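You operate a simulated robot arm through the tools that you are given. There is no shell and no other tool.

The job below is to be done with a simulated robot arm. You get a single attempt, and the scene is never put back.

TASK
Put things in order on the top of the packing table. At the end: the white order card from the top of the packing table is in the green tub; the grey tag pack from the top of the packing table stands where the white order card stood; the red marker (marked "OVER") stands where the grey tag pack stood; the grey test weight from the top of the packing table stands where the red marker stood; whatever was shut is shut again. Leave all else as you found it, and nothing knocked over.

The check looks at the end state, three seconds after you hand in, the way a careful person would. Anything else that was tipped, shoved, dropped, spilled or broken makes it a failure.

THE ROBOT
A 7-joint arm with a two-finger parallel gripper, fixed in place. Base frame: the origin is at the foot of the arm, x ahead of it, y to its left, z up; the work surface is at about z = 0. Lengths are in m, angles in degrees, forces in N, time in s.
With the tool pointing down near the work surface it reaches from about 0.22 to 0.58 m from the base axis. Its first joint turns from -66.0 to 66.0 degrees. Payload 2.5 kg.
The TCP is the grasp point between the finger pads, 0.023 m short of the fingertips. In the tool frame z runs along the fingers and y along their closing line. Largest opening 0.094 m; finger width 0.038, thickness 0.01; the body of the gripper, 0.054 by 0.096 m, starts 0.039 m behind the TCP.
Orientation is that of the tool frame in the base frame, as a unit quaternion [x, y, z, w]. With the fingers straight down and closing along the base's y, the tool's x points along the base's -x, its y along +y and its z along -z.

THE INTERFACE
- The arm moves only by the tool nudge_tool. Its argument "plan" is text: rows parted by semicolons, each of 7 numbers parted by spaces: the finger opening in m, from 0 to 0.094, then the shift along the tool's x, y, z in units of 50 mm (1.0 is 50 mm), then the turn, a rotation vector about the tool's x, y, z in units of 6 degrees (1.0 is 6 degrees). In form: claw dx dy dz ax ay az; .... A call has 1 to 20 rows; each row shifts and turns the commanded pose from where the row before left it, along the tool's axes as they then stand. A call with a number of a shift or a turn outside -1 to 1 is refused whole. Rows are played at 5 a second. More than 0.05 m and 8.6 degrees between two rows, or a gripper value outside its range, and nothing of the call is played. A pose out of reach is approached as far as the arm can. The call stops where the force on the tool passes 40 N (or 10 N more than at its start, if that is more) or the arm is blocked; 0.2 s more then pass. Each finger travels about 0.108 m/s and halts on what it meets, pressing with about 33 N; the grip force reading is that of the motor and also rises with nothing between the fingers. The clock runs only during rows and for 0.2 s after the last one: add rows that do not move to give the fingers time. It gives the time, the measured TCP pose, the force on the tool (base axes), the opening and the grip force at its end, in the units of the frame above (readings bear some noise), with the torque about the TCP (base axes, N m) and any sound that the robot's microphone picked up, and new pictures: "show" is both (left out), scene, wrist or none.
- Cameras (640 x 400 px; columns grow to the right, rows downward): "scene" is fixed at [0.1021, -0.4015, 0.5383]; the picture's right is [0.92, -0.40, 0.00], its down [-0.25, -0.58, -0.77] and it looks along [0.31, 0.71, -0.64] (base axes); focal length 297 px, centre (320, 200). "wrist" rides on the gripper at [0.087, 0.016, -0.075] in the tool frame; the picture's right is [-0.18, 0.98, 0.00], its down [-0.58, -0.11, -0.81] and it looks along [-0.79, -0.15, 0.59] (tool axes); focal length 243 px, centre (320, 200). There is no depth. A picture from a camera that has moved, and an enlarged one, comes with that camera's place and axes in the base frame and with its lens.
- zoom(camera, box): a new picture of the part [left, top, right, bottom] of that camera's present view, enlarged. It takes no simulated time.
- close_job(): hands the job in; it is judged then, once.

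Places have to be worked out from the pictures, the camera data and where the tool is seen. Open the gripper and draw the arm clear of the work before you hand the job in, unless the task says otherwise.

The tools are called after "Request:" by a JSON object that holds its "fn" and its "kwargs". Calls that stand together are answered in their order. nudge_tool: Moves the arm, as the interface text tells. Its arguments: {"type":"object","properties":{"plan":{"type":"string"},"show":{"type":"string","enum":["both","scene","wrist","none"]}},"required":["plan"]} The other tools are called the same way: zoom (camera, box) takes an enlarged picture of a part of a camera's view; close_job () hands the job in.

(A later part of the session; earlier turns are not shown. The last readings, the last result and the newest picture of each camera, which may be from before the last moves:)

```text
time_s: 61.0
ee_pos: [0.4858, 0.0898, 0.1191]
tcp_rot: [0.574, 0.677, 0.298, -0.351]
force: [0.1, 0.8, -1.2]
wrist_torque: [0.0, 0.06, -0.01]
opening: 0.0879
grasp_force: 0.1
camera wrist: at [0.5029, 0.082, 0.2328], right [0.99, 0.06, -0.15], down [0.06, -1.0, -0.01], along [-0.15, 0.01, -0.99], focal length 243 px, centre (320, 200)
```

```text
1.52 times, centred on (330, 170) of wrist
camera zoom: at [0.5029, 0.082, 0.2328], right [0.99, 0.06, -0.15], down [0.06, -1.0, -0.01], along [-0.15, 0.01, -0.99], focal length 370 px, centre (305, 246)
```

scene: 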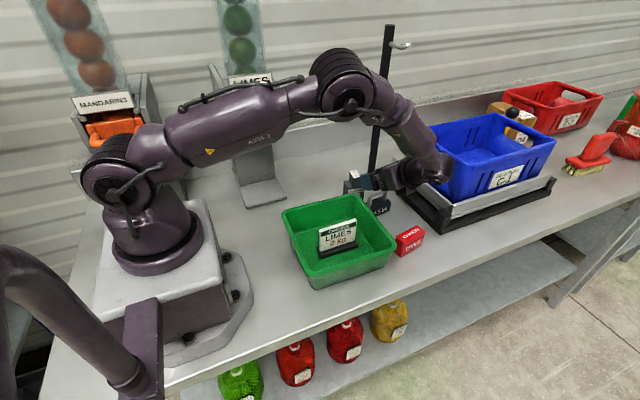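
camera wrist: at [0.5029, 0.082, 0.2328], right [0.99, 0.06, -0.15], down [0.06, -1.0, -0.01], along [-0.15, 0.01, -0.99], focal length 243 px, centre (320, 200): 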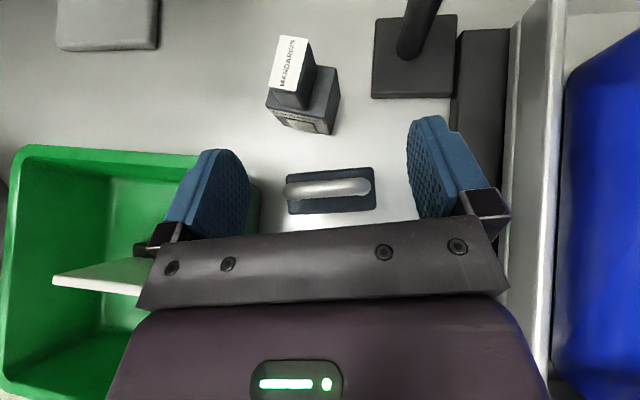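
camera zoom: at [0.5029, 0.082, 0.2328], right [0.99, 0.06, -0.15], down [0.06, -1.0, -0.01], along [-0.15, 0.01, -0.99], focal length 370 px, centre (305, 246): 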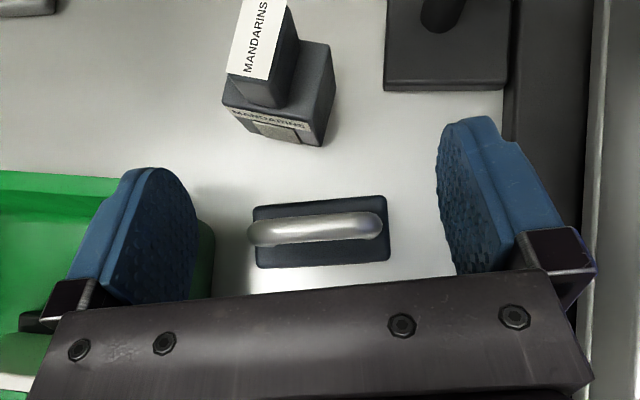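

The weight's centre works out at (0.480, 0.091). I shift 2 mm left to balance the gaps, descend 40 mm and recheck.

Request:
{"fn": "nudge_tool", "kwargs": {"plan": "0.088 0 -0.04 0 0 0 0; 0.088 -0.328 0 0.23 0 0 0; 0.088 -0.328 0 0.23 0 0 0; 0.088 0 0 0 0 0 0", "show": "both"}}

Request:
{"fn": "zoom", "kwargs": {"camera": "scene", "box": [330, 140, 450, 250]}}

```text
time_s: 62.0
ee_pos: [0.4825, 0.0896, 0.0767]
tcp_rot: [0.572, 0.678, 0.298, -0.353]
force: [-0.2, 0.5, 0.9]
wrist_torque: [-0.01, -0.01, 0.02]
opening: 0.0879
grasp_force: 0.1
camera wrist: at [0.4999, 0.0811, 0.1918], right [0.99, 0.06, -0.15], down [0.06, -1.0, -0.01], along [-0.15, 0.0, -0.99], focal length 243 px, centre (320, 200)
```

scene: 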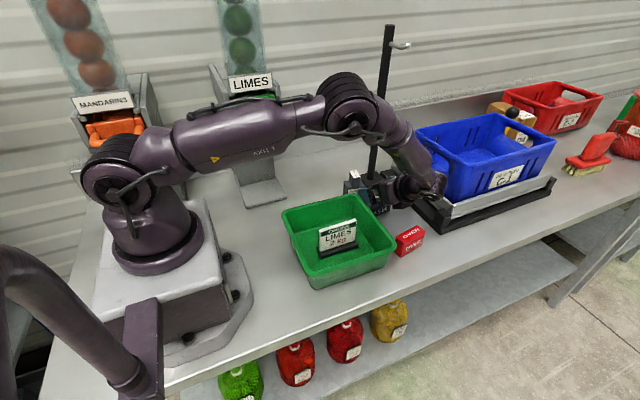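
wrist: 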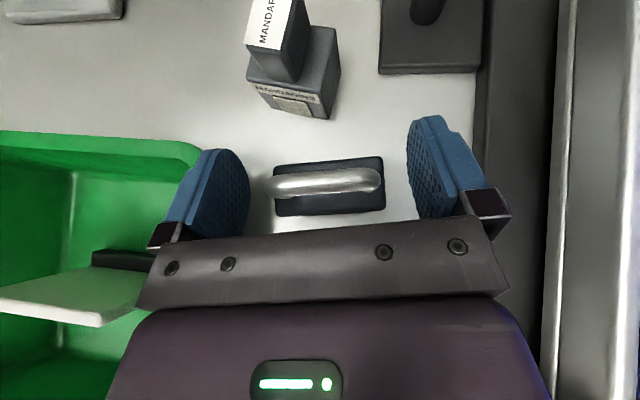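

```text
3.64 times, centred on (390, 195) of scene
camera zoom: at [0.1021, -0.4015, 0.5383], right [0.92, -0.4, 0.0], down [-0.25, -0.58, -0.77], along [0.31, 0.71, -0.64], focal length 1080 px, centre (66, 218)
```

zoom: 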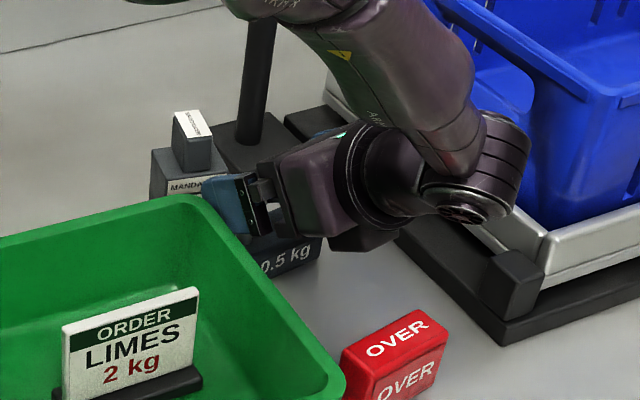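

The fingers straddle the weight and the rim gap looks fine. I narrow to 0.084 and go down the remaining 43 mm in small steps.

Request:
{"fn": "nudge_tool", "kwargs": {"plan": "0.084 0 0 0 0 0 0; 0.084 -0.18 0 0.125 0 0 0; 0.084 -0.18 0 0.125 0 0 0; 0.084 -0.18 0 0.125 0 0 0; 0.084 -0.17 0 0.12 0 0 0; 0.084 0 0 0 0 0 0", "show": "both"}}

Request:
{"fn": "zoom", "kwargs": {"camera": "scene", "box": [330, 140, 450, 250]}}

```text
time_s: 63.4
ee_pos: [0.4825, 0.0883, 0.0353]
tcp_rot: [0.574, 0.677, 0.298, -0.352]
force: [-0.8, -0.6, 0.3]
wrist_torque: [-0.02, 0.0, -0.01]
opening: 0.0842
grasp_force: 0.0
camera wrist: at [0.5011, 0.0804, 0.1492], right [0.99, 0.06, -0.15], down [0.06, -1.0, -0.01], along [-0.15, 0.01, -0.99], focal length 243 px, centre (320, 200)
```

scene: 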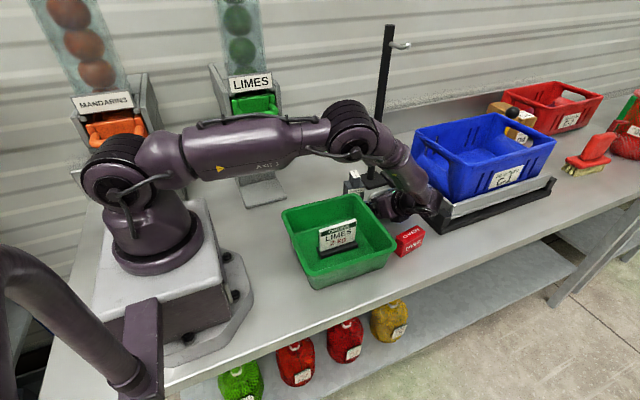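
wrist: 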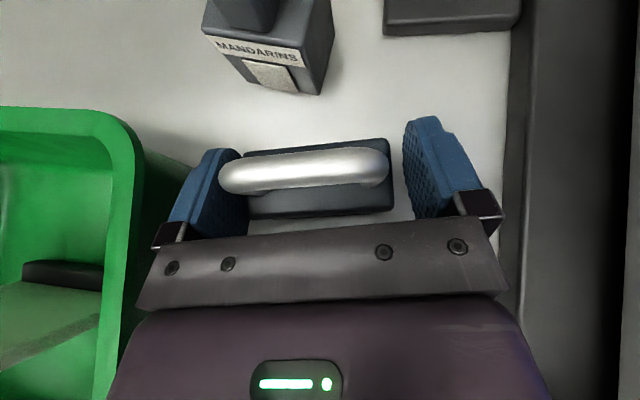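

```text
3.64 times, centred on (390, 195) of scene
camera zoom: at [0.1021, -0.4015, 0.5383], right [0.92, -0.4, 0.0], down [-0.25, -0.58, -0.77], along [0.31, 0.71, -0.64], focal length 1080 px, centre (66, 218)
```

zoom: 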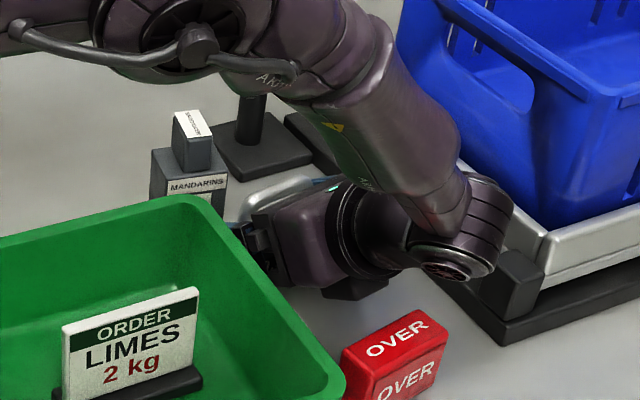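

No contact, and the gap to the rim is visible. I close on the weight's ends.

Request:
{"fn": "nudge_tool", "kwargs": {"plan": "0.078 0 0 0 0 0 0; 0.074 0 0 0 0 0 0; 0.0 0 0 0 0 0 0; 0.0 0 0 0 0 0 0; 0.0 0 0 0 0 0 0", "show": "both"}}

```text
time_s: 64.6
ee_pos: [0.4834, 0.0876, 0.0368]
tcp_rot: [0.573, 0.677, 0.298, -0.353]
force: [-0.1, -0.3, -1.0]
wrist_torque: [0.01, 0.08, -0.02]
opening: 0.0749
grasp_force: 32.5
camera wrist: at [0.5011, 0.0804, 0.1492], right [0.99, 0.06, -0.15], down [0.06, -1.0, -0.01], along [-0.15, 0.01, -0.99], focal length 243 px, centre (320, 200)
```

scene: 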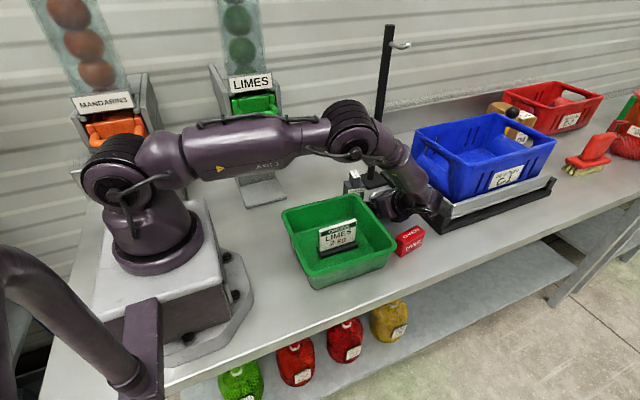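
wrist: 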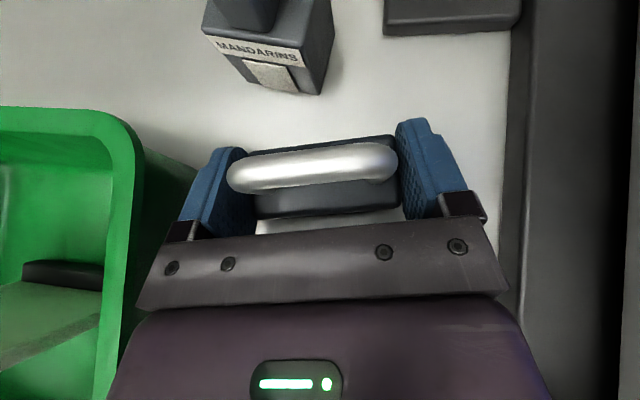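

The weight is held with a 0.075 opening. I lift it 15 mm and check that it hangs level without slipping.

Request:
{"fn": "nudge_tool", "kwargs": {"plan": "0.0 0.123 0 -0.086 0 0 0; 0.0 0.123 0 -0.086 0 0 0; 0.0 0 0 0 0 0 0", "show": "both"}}

Request:
{"fn": "zoom", "kwargs": {"camera": "wrist", "box": [150, 80, 500, 260]}}

```text
time_s: 65.4
ee_pos: [0.484, 0.0892, 0.0527]
tcp_rot: [0.573, 0.677, 0.298, -0.353]
force: [-0.9, -0.6, -4.2]
wrist_torque: [0.04, 0.0, 0.0]
opening: 0.0752
grasp_force: 32.7
camera wrist: at [0.5013, 0.0806, 0.1654], right [0.99, 0.06, -0.15], down [0.06, -1.0, -0.01], along [-0.15, 0.01, -0.99], focal length 243 px, centre (320, 200)
```

scene: 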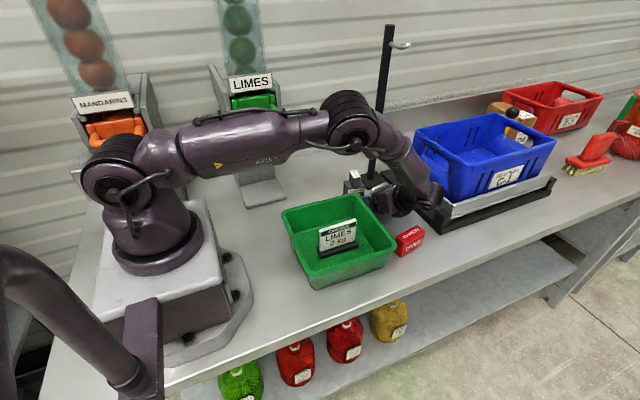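
wrist: 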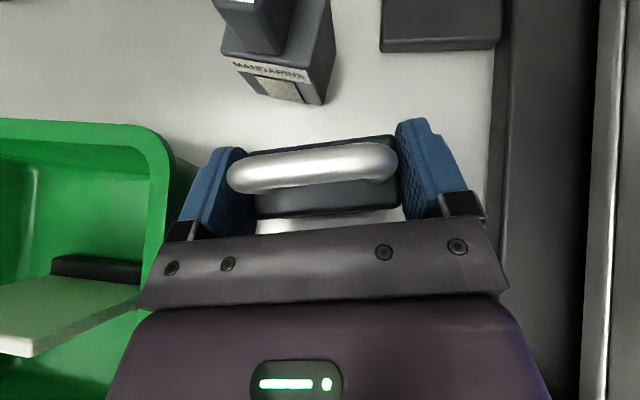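

```text
1.83 times, centred on (325, 170) of wrist
camera zoom: at [0.5013, 0.0806, 0.1654], right [0.99, 0.06, -0.15], down [0.06, -1.0, -0.01], along [-0.15, 0.01, -0.99], focal length 444 px, centre (311, 255)
```

zoom: 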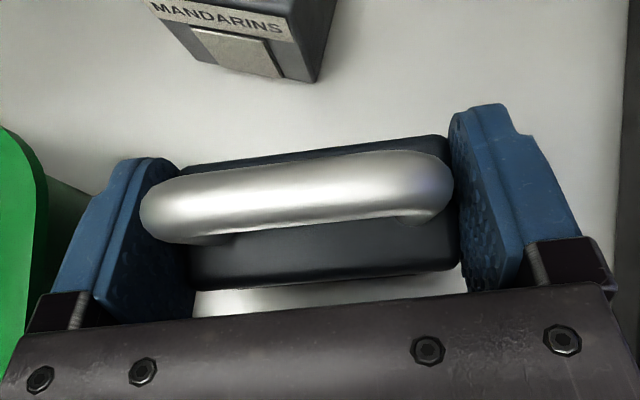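

The weight (4 N on the sensor) hangs rigidly in the grip. I lift it to z 0.20, then move over to the start of the path to the marker's old spot, checking the arm posture.

Request:
{"fn": "nudge_tool", "kwargs": {"plan": "0.0 0.615 0 -0.43 0 0 0; 0.0 0.615 0 -0.43 0 0 0; 0.0 0.615 0 -0.43 0 0 0; 0.0 0.615 0 -0.43 0 0 0; 0.0 0.501 -0.475 0.367 0 0 0; 0.0 0.501 -0.475 0.367 0 0 0; 0.0 0.501 -0.475 0.367 0 0 0; 0.0 0 0 0 0 0 0; 0.0 0 0 0 0 0 0", "show": "both"}}

Request:
{"fn": "zoom", "kwargs": {"camera": "scene", "box": [180, 0, 420, 180]}}

```text
time_s: 67.4
ee_pos: [0.3975, 0.1624, 0.2305]
tcp_rot: [0.573, 0.677, 0.299, -0.352]
force: [-0.4, -0.2, -4.1]
wrist_torque: [-0.01, -0.02, 0.0]
opening: 0.0748
grasp_force: 33.1
camera wrist: at [0.4145, 0.1549, 0.3438], right [0.99, 0.06, -0.15], down [0.06, -1.0, -0.01], along [-0.15, 0.01, -0.99], focal length 243 px, centre (320, 200)
```

scene: 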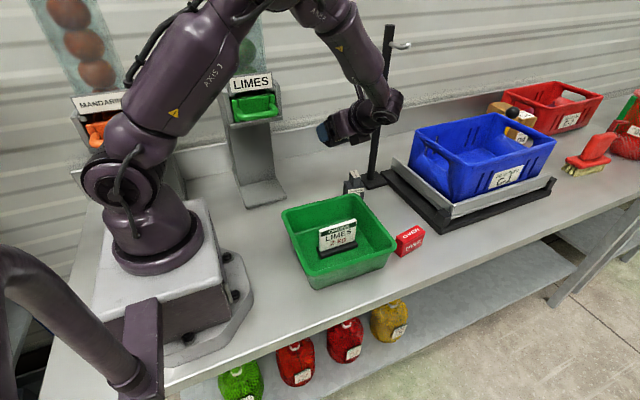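
wrist: 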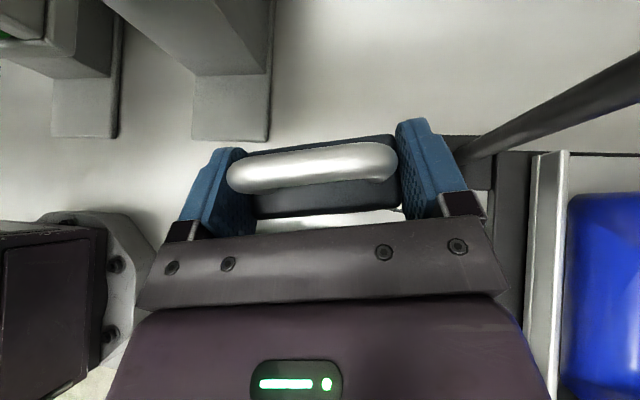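

```text
2.22 times, centred on (300, 90) of scene
camera zoom: at [0.1022, -0.4015, 0.5383], right [0.92, -0.4, 0.0], down [-0.25, -0.58, -0.77], along [0.31, 0.71, -0.64], focal length 660 px, centre (364, 444)
```

zoom: 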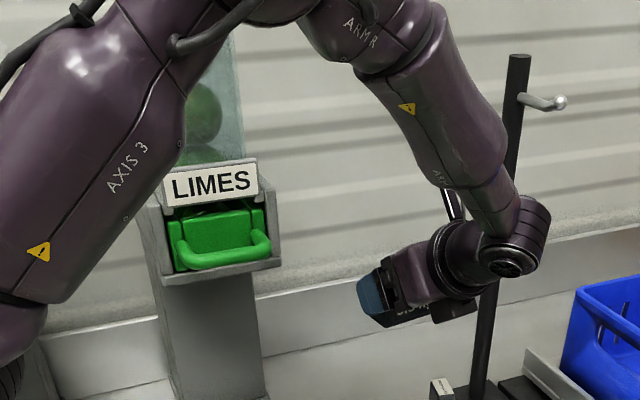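

The posture is the same as on the marker approach. I follow the same clear path to a point about 120 mm above the marker's old spot.

Request:
{"fn": "nudge_tool", "kwargs": {"plan": "0.0 0.199 0.062 0.695 0 0 0; 0.0 0.199 0.062 0.695 0 0 0; 0.0 0.199 0.062 0.695 0 0 0; 0.0 0.199 0.062 0.695 0 0 0; 0.0 0.199 0.062 0.695 0 0 0; 0.0 0.199 0.062 0.695 0 0 0; 0.0 0 0 0 0 0 0; 0.0 0 0 0 0 0 0", "show": "both"}}

Request:
{"fn": "zoom", "kwargs": {"camera": "scene", "box": [180, 0, 420, 180]}}

```text
time_s: 69.2
ee_pos: [0.3822, 0.3707, 0.1608]
tcp_rot: [0.573, 0.676, 0.299, -0.353]
force: [0.1, -1.3, -5.2]
wrist_torque: [0.0, 0.02, 0.0]
opening: 0.075
grasp_force: 33.2
camera wrist: at [0.399, 0.3626, 0.2739], right [0.99, 0.06, -0.15], down [0.06, -1.0, -0.01], along [-0.15, 0.01, -0.99], focal length 243 px, centre (320, 200)
```

scene: 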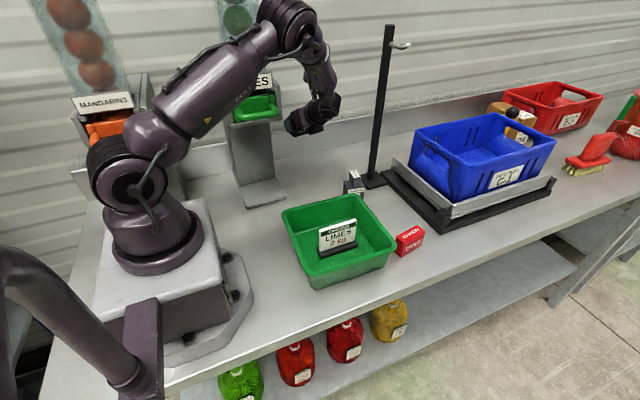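
wrist: 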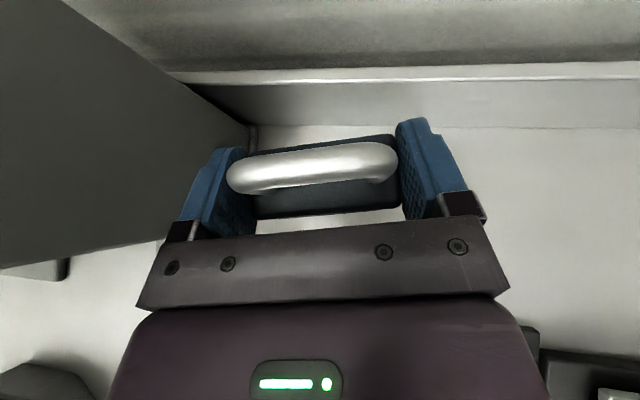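

```text
2.22 times, centred on (300, 90) of scene
camera zoom: at [0.1022, -0.4014, 0.5383], right [0.92, -0.4, 0.0], down [-0.25, -0.58, -0.77], along [0.31, 0.71, -0.64], focal length 660 px, centre (364, 444)
```

zoom: 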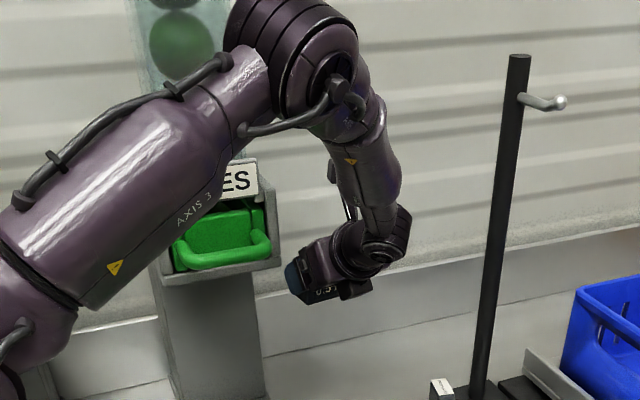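

The clearance is the same as before. I correct y by -3.5 mm and descend 80 mm.

Request:
{"fn": "nudge_tool", "kwargs": {"plan": "0.0 -0.04 -0.012 -0.057 0 0 0; 0.0 -0.41 0 0.287 0 0 0; 0.0 -0.41 0 0.287 0 0 0; 0.0 -0.49 0 0.344 0 0 0; 0.0 0 0 0 0 0 0", "show": "both"}}

Request:
{"fn": "zoom", "kwargs": {"camera": "scene", "box": [200, 20, 380, 200]}}

```text
time_s: 70.4
ee_pos: [0.3826, 0.3664, 0.0804]
tcp_rot: [0.573, 0.677, 0.299, -0.352]
force: [0.2, -0.3, -5.2]
wrist_torque: [-0.01, -0.02, 0.0]
opening: 0.0749
grasp_force: 33.4
camera wrist: at [0.3997, 0.3585, 0.1937], right [0.99, 0.06, -0.15], down [0.06, -1.0, -0.01], along [-0.15, 0.01, -0.99], focal length 243 px, centre (320, 200)
```

scene: 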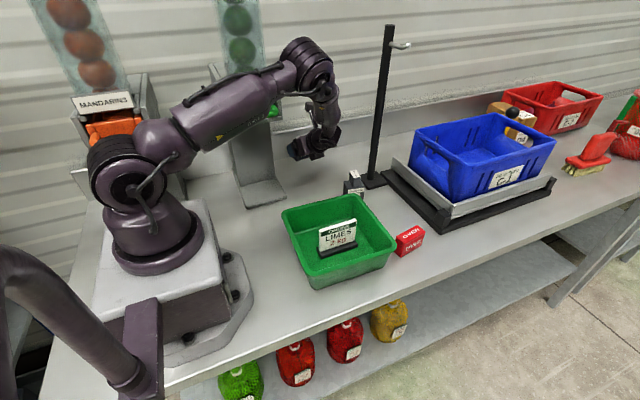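
wrist: 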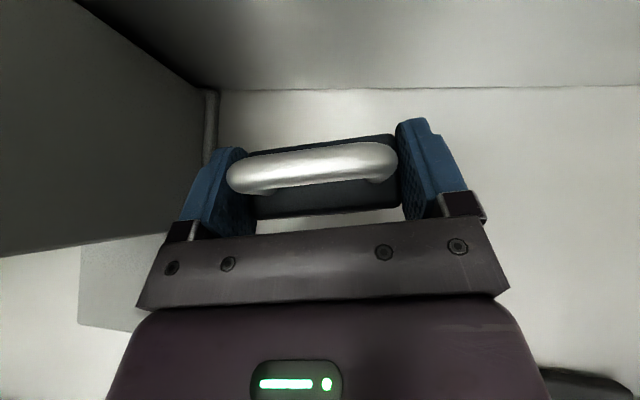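

```text
2.22 times, centred on (290, 110) of scene
camera zoom: at [0.1022, -0.4015, 0.5383], right [0.92, -0.4, 0.0], down [-0.25, -0.58, -0.77], along [0.31, 0.71, -0.64], focal length 660 px, centre (387, 400)
```

zoom: 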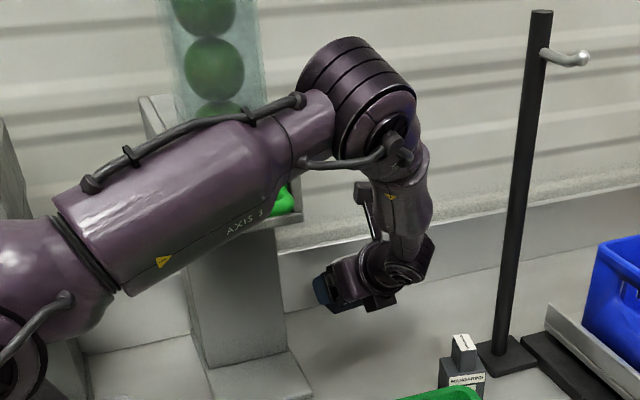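

The position is within 1 mm of the target and the arm is clear. I descend another 40 mm to just above the table.

Request:
{"fn": "nudge_tool", "kwargs": {"plan": "0.0 -0.328 0 0.23 0 0 0; 0.0 -0.328 0 0.23 0 0 0; 0.0 0 0 0 0 0 0", "show": "both"}}

```text
time_s: 71.2
ee_pos: [0.3828, 0.3647, 0.0398]
tcp_rot: [0.573, 0.677, 0.298, -0.352]
force: [-0.3, 0.4, -5.2]
wrist_torque: [-0.02, 0.02, -0.01]
opening: 0.075
grasp_force: 33.0
camera wrist: at [0.4009, 0.3581, 0.1538], right [0.99, 0.06, -0.15], down [0.06, -1.0, -0.01], along [-0.15, 0.01, -0.99], focal length 243 px, centre (320, 200)
```

scene: 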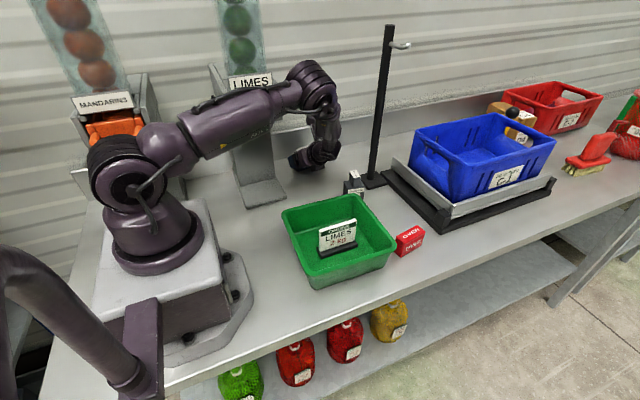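
wrist: 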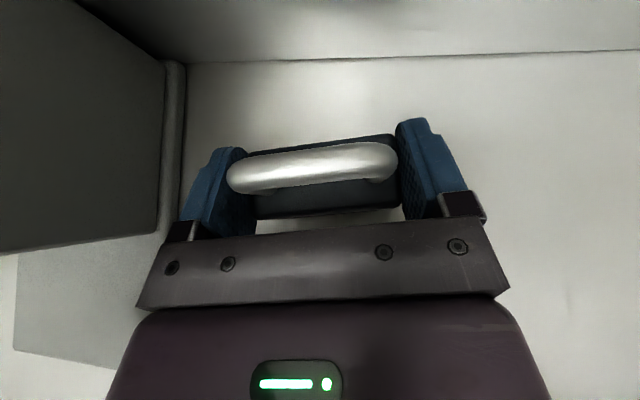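

The weight is within 2 mm of the target. I lower in small steps until the load comes off.

Request:
{"fn": "nudge_tool", "kwargs": {"plan": "0.0 -0.041 0 0.029 0 0 0; 0.0 0 0 0 0 0 0", "show": "none"}}

```text
time_s: 71.8
ee_pos: [0.3835, 0.3659, 0.0383]
tcp_rot: [0.573, 0.677, 0.298, -0.353]
force: [-0.3, 0.0, -4.8]
wrist_torque: [-0.03, 0.02, 0.02]
opening: 0.0749
grasp_force: 33.1
```

Still carrying the full load; another 1.5 mm down with a 1 mm shift toward -x.

Request:
{"fn": "nudge_tool", "kwargs": {"plan": "0.0 -0.0246 -0.02 0.0172 0 0 0; 0.0 0 0 0 0 0 0", "show": "none"}}

```text
time_s: 72.4
ee_pos: [0.3823, 0.3654, 0.036]
tcp_rot: [0.573, 0.677, 0.298, -0.353]
force: [0.5, 0.5, -5.7]
wrist_torque: [-0.01, -0.03, -0.01]
opening: 0.0748
grasp_force: 33.1
```

Still hanging; 1 mm more.

Request:
{"fn": "nudge_tool", "kwargs": {"plan": "0.0 -0.0164 0 0.0115 0 0 0; 0.0 0 0 0 0 0 0", "show": "none"}}

```text
time_s: 73.0
ee_pos: [0.3813, 0.3662, 0.0341]
tcp_rot: [0.573, 0.677, 0.298, -0.352]
force: [-0.5, 0.2, -2.4]
wrist_torque: [-0.06, 0.09, -0.01]
opening: 0.0746
grasp_force: 32.8
```

The table is starting to take the load. I go 0.5 mm more, then open to 0.085 and look before withdrawing.

Request:
{"fn": "nudge_tool", "kwargs": {"plan": "0.0 -0.0082 0 0.0057 0 0 0; 0.0 0 0 0 0 0 0; 0.079 0 0 0 0 0 0; 0.086 0 0 0 0 0 0; 0.086 0 0 0 0 0 0", "show": "both"}}

```text
time_s: 74.2
ee_pos: [0.3815, 0.3659, 0.0362]
tcp_rot: [0.573, 0.677, 0.298, -0.352]
force: [0.2, -0.7, -0.5]
wrist_torque: [0.0, 0.01, 0.02]
opening: 0.086
grasp_force: 0.0
camera wrist: at [0.3992, 0.3579, 0.1491], right [0.99, 0.06, -0.15], down [0.06, -1.0, -0.01], along [-0.15, 0.01, -0.99], focal length 243 px, centre (320, 200)
```

scene: 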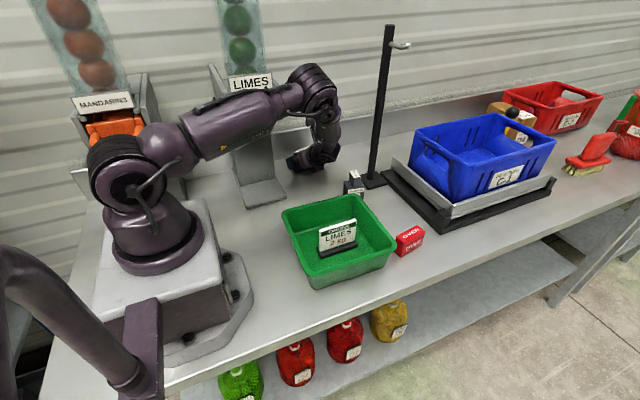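
wrist: 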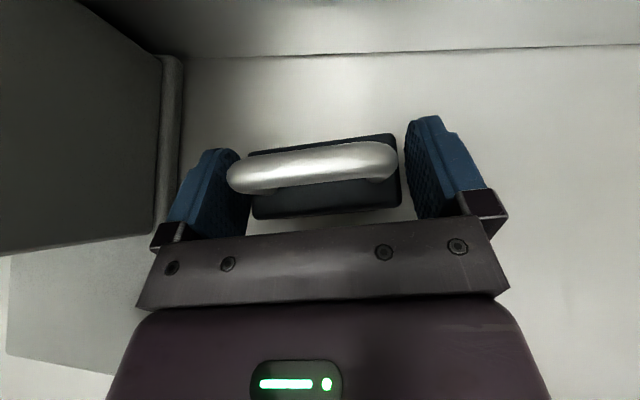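

The weight stands free at the marker's old spot. I back off along the tool axis, then rise.

Request:
{"fn": "nudge_tool", "kwargs": {"plan": "0.086 0 0 -0.3 0 0 0; 0.086 0 0 -0.6 0 0 0; 0.086 0 0 -0.8 0 0 0; 0.086 0.41 0 -0.287 0 0 0; 0.086 0.656 0 -0.459 0 0 0; 0.086 0 0 0 0 0 0", "show": "both"}}

Request:
{"fn": "zoom", "kwargs": {"camera": "wrist", "box": [240, 0, 440, 125]}}

Request:
{"fn": "zoom", "kwargs": {"camera": "scene", "box": [240, 90, 400, 220]}}

```text
time_s: 75.6
ee_pos: [0.3937, 0.2978, 0.1515]
tcp_rot: [0.573, 0.678, 0.297, -0.353]
force: [0.6, 0.3, -0.7]
wrist_torque: [-0.02, 0.04, -0.05]
opening: 0.086
grasp_force: 0.1
camera wrist: at [0.411, 0.29, 0.2639], right [0.99, 0.06, -0.15], down [0.06, -1.0, -0.01], along [-0.15, 0.01, -0.99], focal length 243 px, centre (320, 200)
```

scene: 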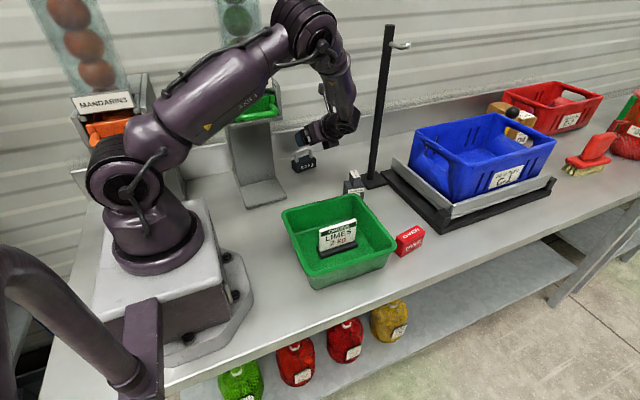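
wrist: 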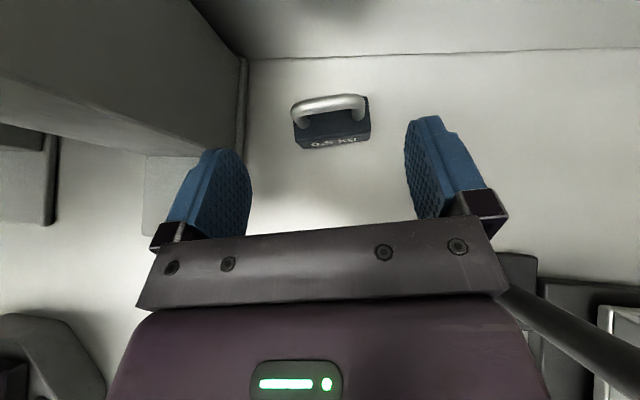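

```text
3.20 times, centred on (340, 62) of wrist
camera zoom: at [0.411, 0.29, 0.2639], right [0.99, 0.06, -0.15], down [0.06, -1.0, -0.01], along [-0.15, 0.01, -0.99], focal length 776 px, centre (256, 640)
```

zoom: 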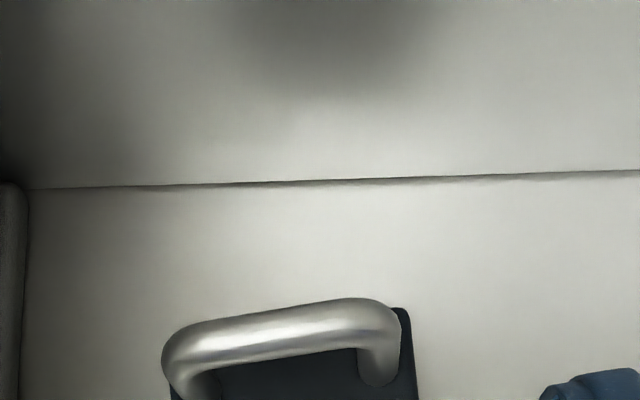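

```text
3.08 times, centred on (320, 155) of scene
camera zoom: at [0.1021, -0.4015, 0.5383], right [0.92, -0.4, 0.0], down [-0.25, -0.58, -0.77], along [0.31, 0.71, -0.64], focal length 914 px, centre (320, 338)
```

zoom: 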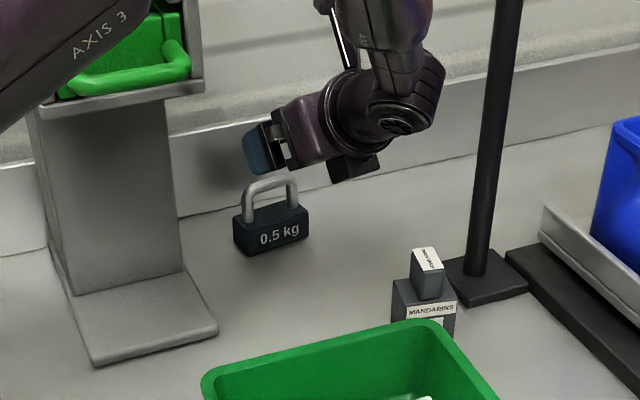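

The weight stands upright at about (0.380, 0.369). I retreat over the middle of the table and un-tilt the tool to vertical so I can fetch the parked tag pack.

Request:
{"fn": "nudge_tool", "kwargs": {"plan": "0.086 -0.139 -0.026 -0.715 0 0 0; 0.086 -0.139 -0.026 -0.715 0 0 0; 0.086 -0.139 -0.026 -0.715 0 0 0; 0.086 -0.139 -0.026 -0.715 0 0 0; 0.086 -0.139 -0.026 -0.715 0 0 0; 0.086 -0.139 -0.026 -0.715 0 0 0; 0.086 0 0 0 0 -1 0; 0.086 0 0 0 0 -1 0; 0.086 0 0 0 0 -1 0; 0.086 0 0 0 0 -1 0; 0.086 0 0 0 0 -1 0; 0.086 0 0 0 0 -1 0; 0.086 0 0 0 0 -1 0; 0.086 0 0 0 0 -1 0; 0.086 0 0 0 0 -1 0; 0.086 0 0 0 0 -0.17 0; 0.086 0 0 0 0 0 0; 0.086 0 0 0 0 0 0", "show": "both"}}

```text
time_s: 79.4
ee_pos: [0.4189, 0.0991, 0.2379]
tcp_rot: [0.646, 0.763, 0.0, -0.001]
force: [-0.3, 0.8, 0.3]
wrist_torque: [0.0, 0.01, 0.05]
opening: 0.0861
grasp_force: 0.2
camera wrist: at [0.4194, 0.1875, 0.3126], right [1.0, -0.02, 0.0], down [-0.01, -0.59, 0.81], along [-0.01, -0.81, -0.59], focal length 243 px, centre (320, 200)
```

scene: 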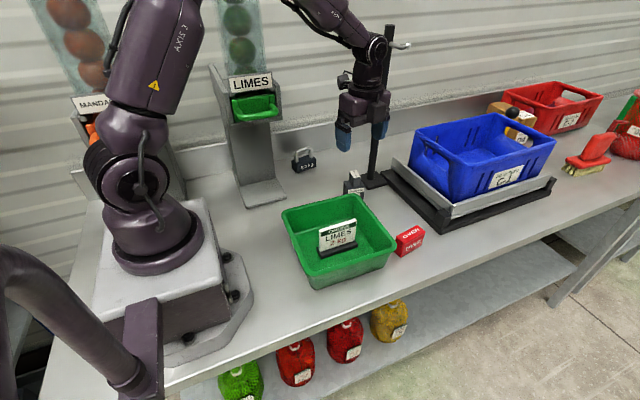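
wrist: 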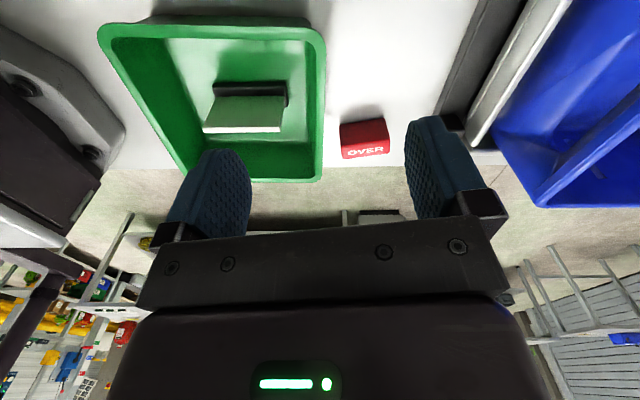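

The tool is vertical again. I turn to -11° yaw and move over the parked tag pack at about (0.4545, 0.166).

Request:
{"fn": "nudge_tool", "kwargs": {"plan": "0.086 0 0 0 0 0 1; 0.086 0 0 0 0 0 1; 0.086 0 0 0 0 0 1; 0.086 0 0 0 0 0 0.43; 0.08 0.725 0.222 0.45 0 0 0; 0.08 0.725 0.222 0.45 0 0 0; 0.08 0 0 0 0 0 0; 0.08 0 0 0 0 0 0", "show": "both"}}

Request:
{"fn": "zoom", "kwargs": {"camera": "wrist", "box": [220, 0, 420, 125]}}

```text
time_s: 81.2
ee_pos: [0.455, 0.1639, 0.191]
tcp_rot: [0.772, 0.636, 0.0, 0.0]
force: [-0.1, 0.9, 0.1]
wrist_torque: [-0.02, 0.0, 0.02]
opening: 0.0799
grasp_force: 0.2
camera wrist: at [0.4874, 0.247, 0.266], right [0.93, -0.37, 0.0], down [-0.22, -0.55, 0.81], along [-0.3, -0.75, -0.59], focal length 243 px, centre (320, 200)
```

scene: 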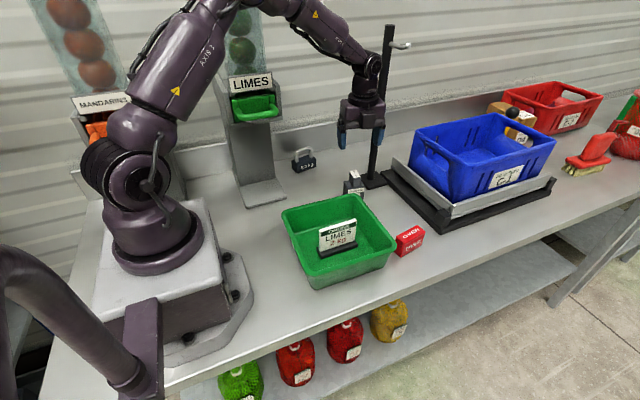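
wrist: 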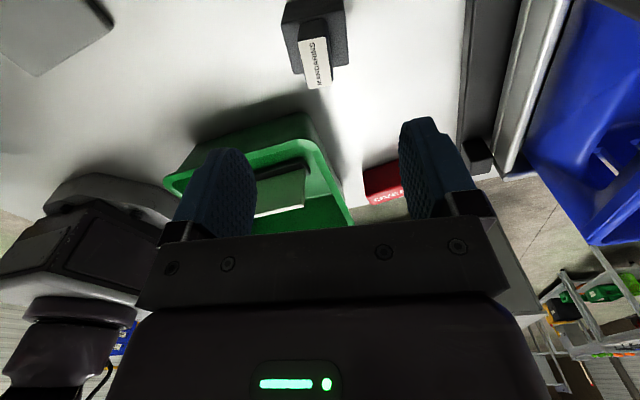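

```text
3.20 times, centred on (320, 62) of wrist
camera zoom: at [0.4874, 0.247, 0.266], right [0.93, -0.37, 0.0], down [-0.22, -0.55, 0.81], along [-0.3, -0.75, -0.59], focal length 776 px, centre (320, 640)
```

zoom: 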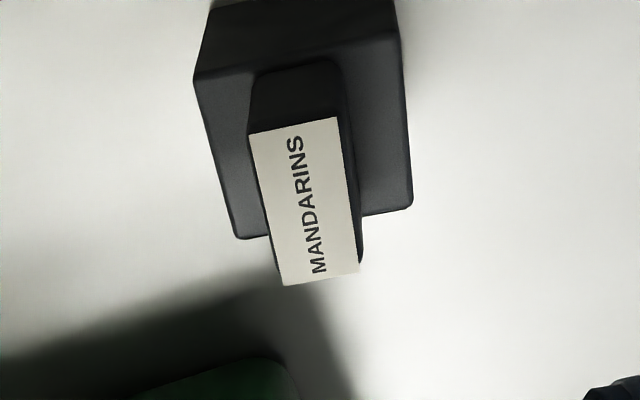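

The tag pack is at about (0.453, 0.168). I fine-adjust and descend around it to z 0.046.

Request:
{"fn": "nudge_tool", "kwargs": {"plan": "0.072 0.068 -0.08 0 0 0 0; 0.072 0 0 0 0 0 0; 0.072 0 0 0.9 0 0 0; 0.072 0 0 0.9 0 0 0; 0.072 0 0 0.6 0 0 0; 0.072 0 0 0.49 0 0 0; 0.072 0 0 0 0 0 0", "show": "both"}}

```text
time_s: 82.8
ee_pos: [0.449, 0.1705, 0.049]
tcp_rot: [0.772, 0.635, 0.001, 0.001]
force: [0.6, 0.3, -0.4]
wrist_torque: [-0.01, -0.02, 0.01]
opening: 0.072
grasp_force: 0.0
camera wrist: at [0.4814, 0.2533, 0.1239], right [0.93, -0.37, 0.0], down [-0.22, -0.55, 0.81], along [-0.3, -0.75, -0.59], focal length 243 px, centre (320, 200)
```

scene: 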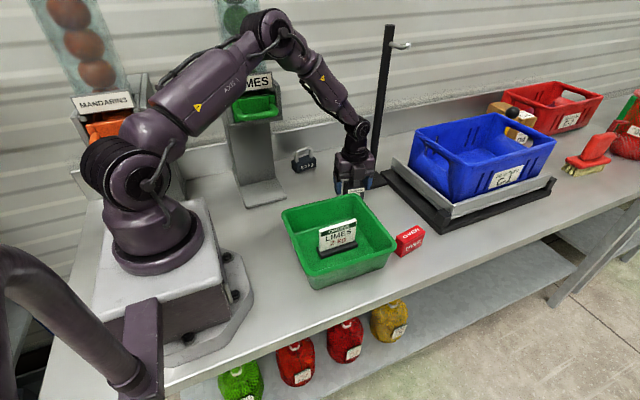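
wrist: 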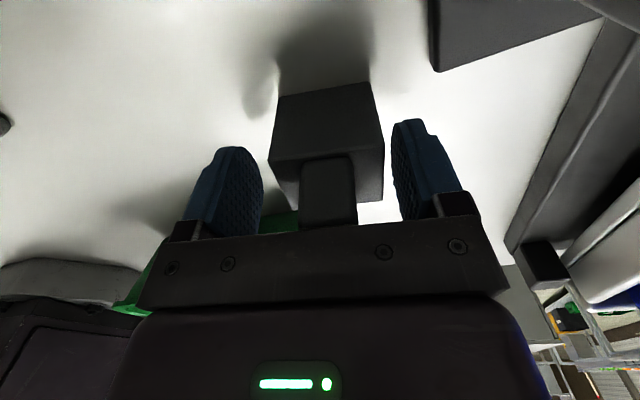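

The block is about 5 mm to the right of the finger centre, so I shift the tool right, go 2 mm lower and look.

Request:
{"fn": "nudge_tool", "kwargs": {"plan": "0.072 0 0.1 0.04 0 0 0; 0.072 0 0 0 0 0 0; 0.072 0 0 0 0 0 0", "show": "wrist"}}

```text
time_s: 83.6
ee_pos: [0.4539, 0.1688, 0.048]
tcp_rot: [0.772, 0.636, 0.0, -0.001]
force: [-0.4, 0.2, 0.5]
wrist_torque: [-0.02, 0.02, -0.03]
opening: 0.0719
grasp_force: 0.1
camera wrist: at [0.4862, 0.2515, 0.1224], right [0.93, -0.37, 0.0], down [-0.22, -0.55, 0.81], along [-0.3, -0.75, -0.59], focal length 243 px, centre (320, 200)
```

wrist: 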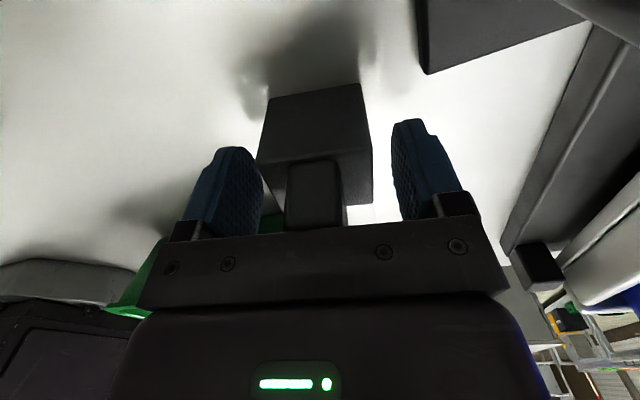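

The block is centred now. I lower 2 mm to the same grasp height as before and close.

Request:
{"fn": "nudge_tool", "kwargs": {"plan": "0.072 0 0 0.04 0 0 0; 0.06 0 0 0 0 0 0; 0.0 0 0 0 0 0 0; 0.0 0 0 0 0 0 0; 0.0 0 0 0 0 0 0", "show": "wrist"}}

```text
time_s: 84.8
ee_pos: [0.4538, 0.1692, 0.0446]
tcp_rot: [0.772, 0.636, 0.0, 0.0]
force: [0.4, 0.4, -0.1]
wrist_torque: [-0.04, -0.01, -0.01]
opening: 0.0496
grasp_force: 33.3
camera wrist: at [0.4867, 0.2511, 0.12], right [0.93, -0.37, 0.0], down [-0.22, -0.55, 0.81], along [-0.3, -0.75, -0.59], focal length 243 px, centre (320, 200)
```

wrist: 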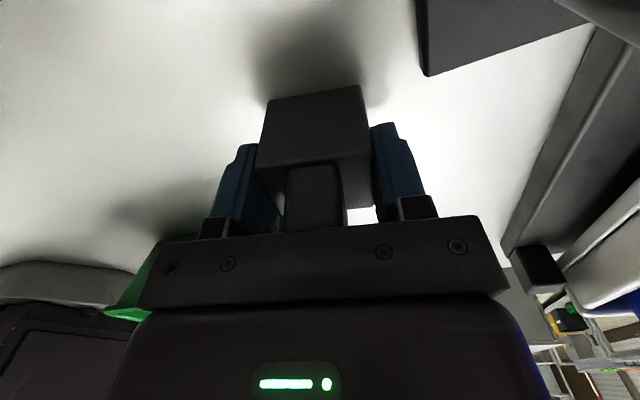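

The tag pack is held again. I lift it, carry it over the card's old spot at (0.398, 0.2285), and square its yaw.

Request:
{"fn": "nudge_tool", "kwargs": {"plan": "0.0 0 0 -0.4 0 0 0; 0.0 0 0 -1 0 0 0; 0.0 0 0 -1 0 0 0; 0.0 0.477 -0.664 0 0 0 0; 0.0 0.477 -0.664 0 0 0 0; 0.0 0 0 0 0 0 -1; 0.0 0 0 0 0 0 -0.83; 0.0 0 0 0 0 0 0; 0.0 0 0 0 0 0 0", "show": "both"}}

Request:
{"fn": "zoom", "kwargs": {"camera": "scene", "box": [180, 0, 420, 220]}}

```text
time_s: 86.8
ee_pos: [0.3997, 0.2271, 0.1649]
tcp_rot: [0.706, 0.708, 0.0, 0.0]
force: [0.1, 0.1, -0.8]
wrist_torque: [-0.04, 0.02, -0.02]
opening: 0.0494
grasp_force: 32.6
camera wrist: at [0.4158, 0.3151, 0.2398], right [0.98, -0.18, 0.0], down [-0.11, -0.58, 0.81], along [-0.15, -0.79, -0.59], focal length 243 px, centre (320, 200)
```

scene: 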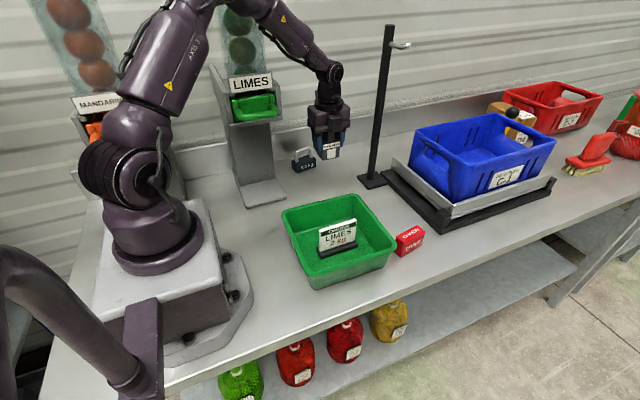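
wrist: 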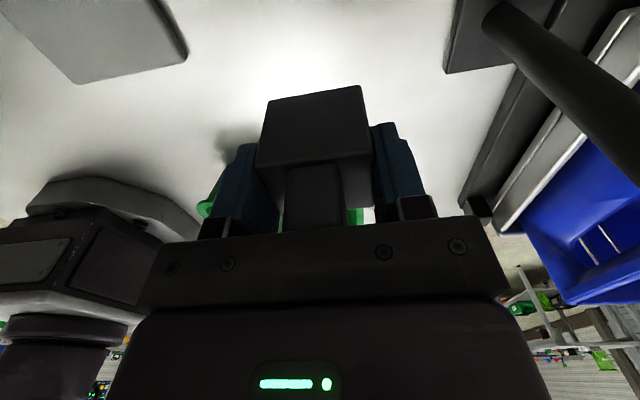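

```text
1.82 times, centred on (300, 110) of scene
camera zoom: at [0.1021, -0.4015, 0.5383], right [0.92, -0.4, 0.0], down [-0.25, -0.58, -0.77], along [0.31, 0.71, -0.64], focal length 540 px, centre (356, 364)
```

zoom: 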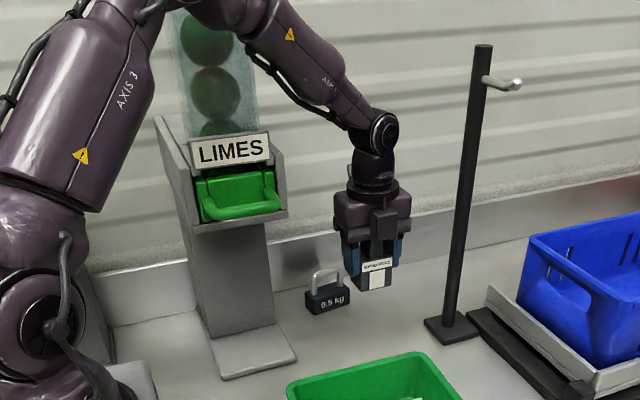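

The tag pack is at (0.3998, 0.228). I nudge it 1.5 mm toward -x and lower it to just above the table, watching the arm near the dispenser.

Request:
{"fn": "nudge_tool", "kwargs": {"plan": "0.0 0 -0.03 0.6 0 0 0; 0.0 0 0 0.6 0 0 0; 0.0 0 0 0 0 0 0", "show": "both"}}

Request:
{"fn": "zoom", "kwargs": {"camera": "scene", "box": [180, 0, 420, 220]}}

```text
time_s: 87.6
ee_pos: [0.3987, 0.229, 0.1035]
tcp_rot: [0.708, 0.707, 0.0, -0.001]
force: [0.4, -0.4, -0.9]
wrist_torque: [-0.01, -0.01, 0.0]
opening: 0.0498
grasp_force: 32.9
camera wrist: at [0.4145, 0.3152, 0.1785], right [0.98, -0.18, 0.0], down [-0.11, -0.58, 0.81], along [-0.15, -0.79, -0.59], focal length 243 px, centre (320, 200)
```

scene: 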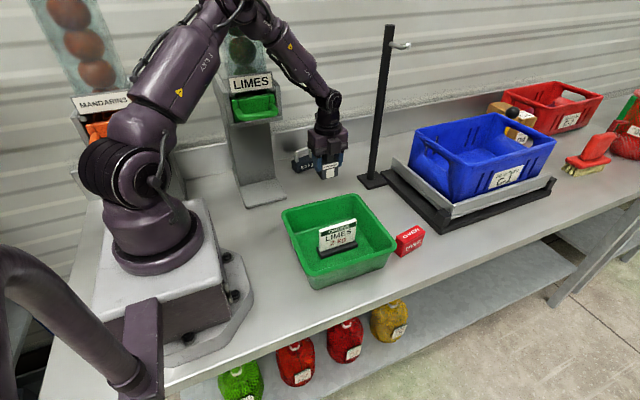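
wrist: 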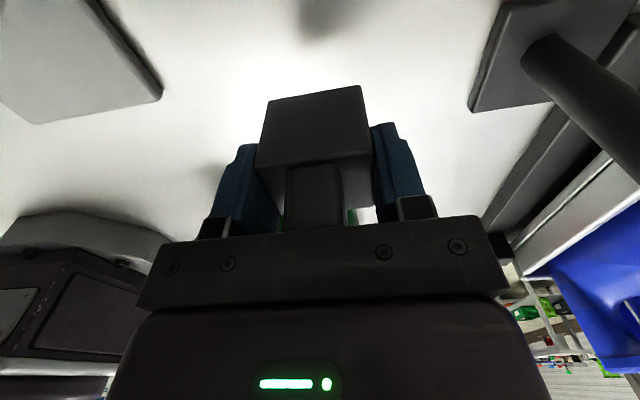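

```text
1.82 times, centred on (300, 110) of scene
camera zoom: at [0.1021, -0.4015, 0.5383], right [0.92, -0.4, 0.0], down [-0.25, -0.58, -0.77], along [0.31, 0.71, -0.64], focal length 540 px, centre (356, 364)
```

zoom: 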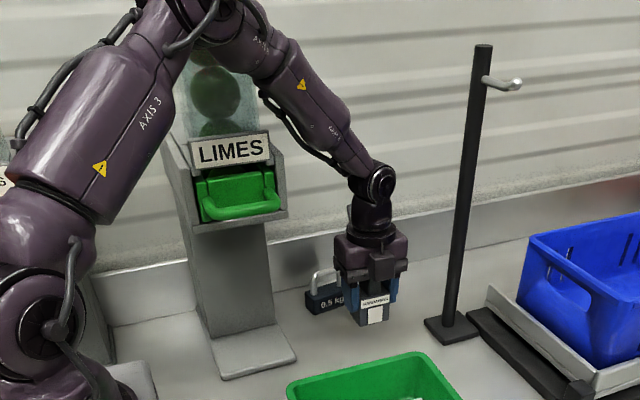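

The arm is clear. I lower the rest of the way to about 3 mm above the release height.

Request:
{"fn": "nudge_tool", "kwargs": {"plan": "0.0 0 0 0.4 0 0 0; 0.0 0 0 0.4 0 0 0; 0.0 0 0 0.28 0 0 0; 0.0 0 0 0 0 0 0", "show": "both"}}

Request:
{"fn": "zoom", "kwargs": {"camera": "scene", "box": [200, 0, 400, 210]}}

```text
time_s: 88.6
ee_pos: [0.3982, 0.2284, 0.0505]
tcp_rot: [0.707, 0.707, 0.001, 0.0]
force: [-0.3, 1.2, -1.1]
wrist_torque: [-0.04, -0.03, 0.04]
opening: 0.0495
grasp_force: 33.2
camera wrist: at [0.4138, 0.3155, 0.1252], right [0.98, -0.18, 0.0], down [-0.11, -0.58, 0.81], along [-0.15, -0.79, -0.59], focal length 243 px, centre (320, 200)
```

scene: 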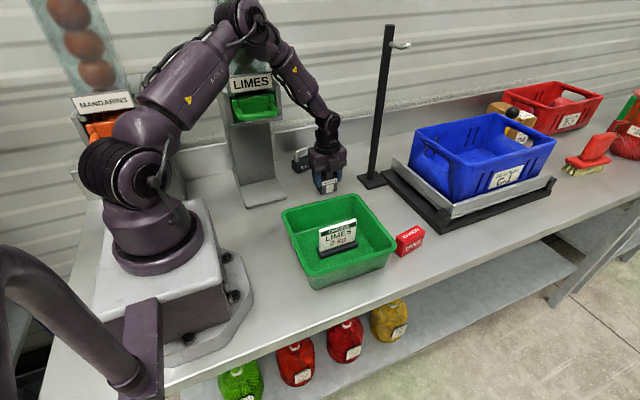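
wrist: 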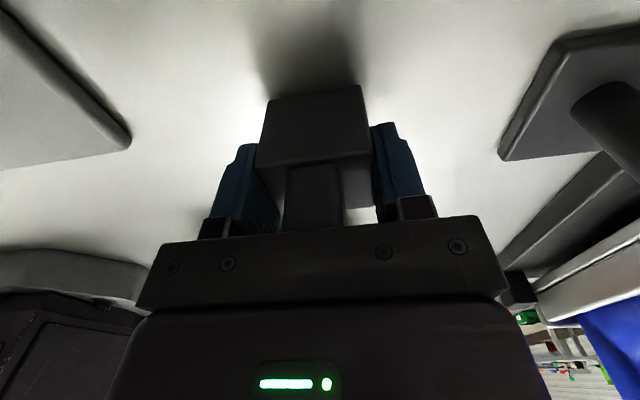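

```text
1.90 times, centred on (300, 105) of scene
camera zoom: at [0.1021, -0.4015, 0.5383], right [0.92, -0.4, 0.0], down [-0.25, -0.58, -0.77], along [0.31, 0.71, -0.64], focal length 566 px, centre (358, 381)
```

zoom: 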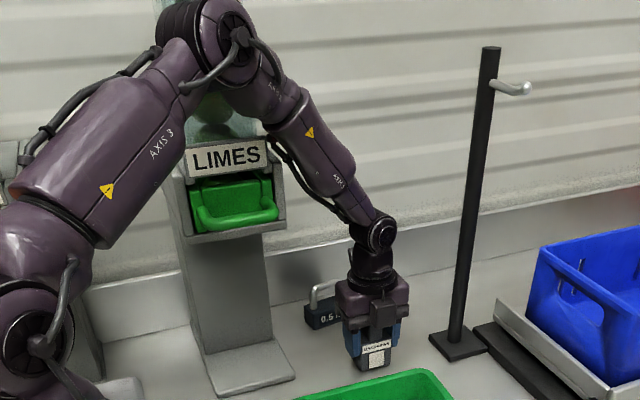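

Position is (0.398, 0.2285) as wanted. I lower 3 mm and then continue in millimetre steps until contact.

Request:
{"fn": "nudge_tool", "kwargs": {"plan": "0.0 0 0 0.06 0 0 0; 0.0 0 0 0 0 0 0", "show": "none"}}

```text
time_s: 89.2
ee_pos: [0.3984, 0.2276, 0.0482]
tcp_rot: [0.707, 0.708, 0.001, 0.0]
force: [-0.2, 0.2, -1.2]
wrist_torque: [-0.05, 0.02, -0.02]
opening: 0.0492
grasp_force: 33.0
```

Still free; 1.5 mm more.

Request:
{"fn": "nudge_tool", "kwargs": {"plan": "0.0 0 0 0.03 0 0 0; 0.0 0 0 0 0 0 0", "show": "none"}}

```text
time_s: 89.8
ee_pos: [0.3978, 0.2288, 0.0454]
tcp_rot: [0.707, 0.707, 0.0, 0.0]
force: [0.0, -0.2, -1.9]
wrist_torque: [0.01, -0.01, 0.02]
opening: 0.0496
grasp_force: 32.9
```

Still no upward force; 1 mm more.

Request:
{"fn": "nudge_tool", "kwargs": {"plan": "0.0 0 0 0.02 0 0 0; 0.0 0 0 0 0 0 0", "show": "none"}}

```text
time_s: 90.4
ee_pos: [0.3975, 0.2276, 0.0452]
tcp_rot: [0.707, 0.707, -0.001, 0.001]
force: [0.6, 0.1, -1.6]
wrist_torque: [-0.04, 0.0, 0.0]
opening: 0.0494
grasp_force: 33.3
```

Still hanging; another 1 mm.

Request:
{"fn": "nudge_tool", "kwargs": {"plan": "0.0 0 0 0.02 0 0 0; 0.0 0 0 0 0 0 0", "show": "none"}}

```text
time_s: 91.0
ee_pos: [0.3969, 0.2283, 0.0453]
tcp_rot: [0.708, 0.706, -0.001, 0.0]
force: [-6.7, -2.5, 19.0]
wrist_torque: [-0.18, 0.25, -0.03]
opening: 0.0493
grasp_force: 32.5
```

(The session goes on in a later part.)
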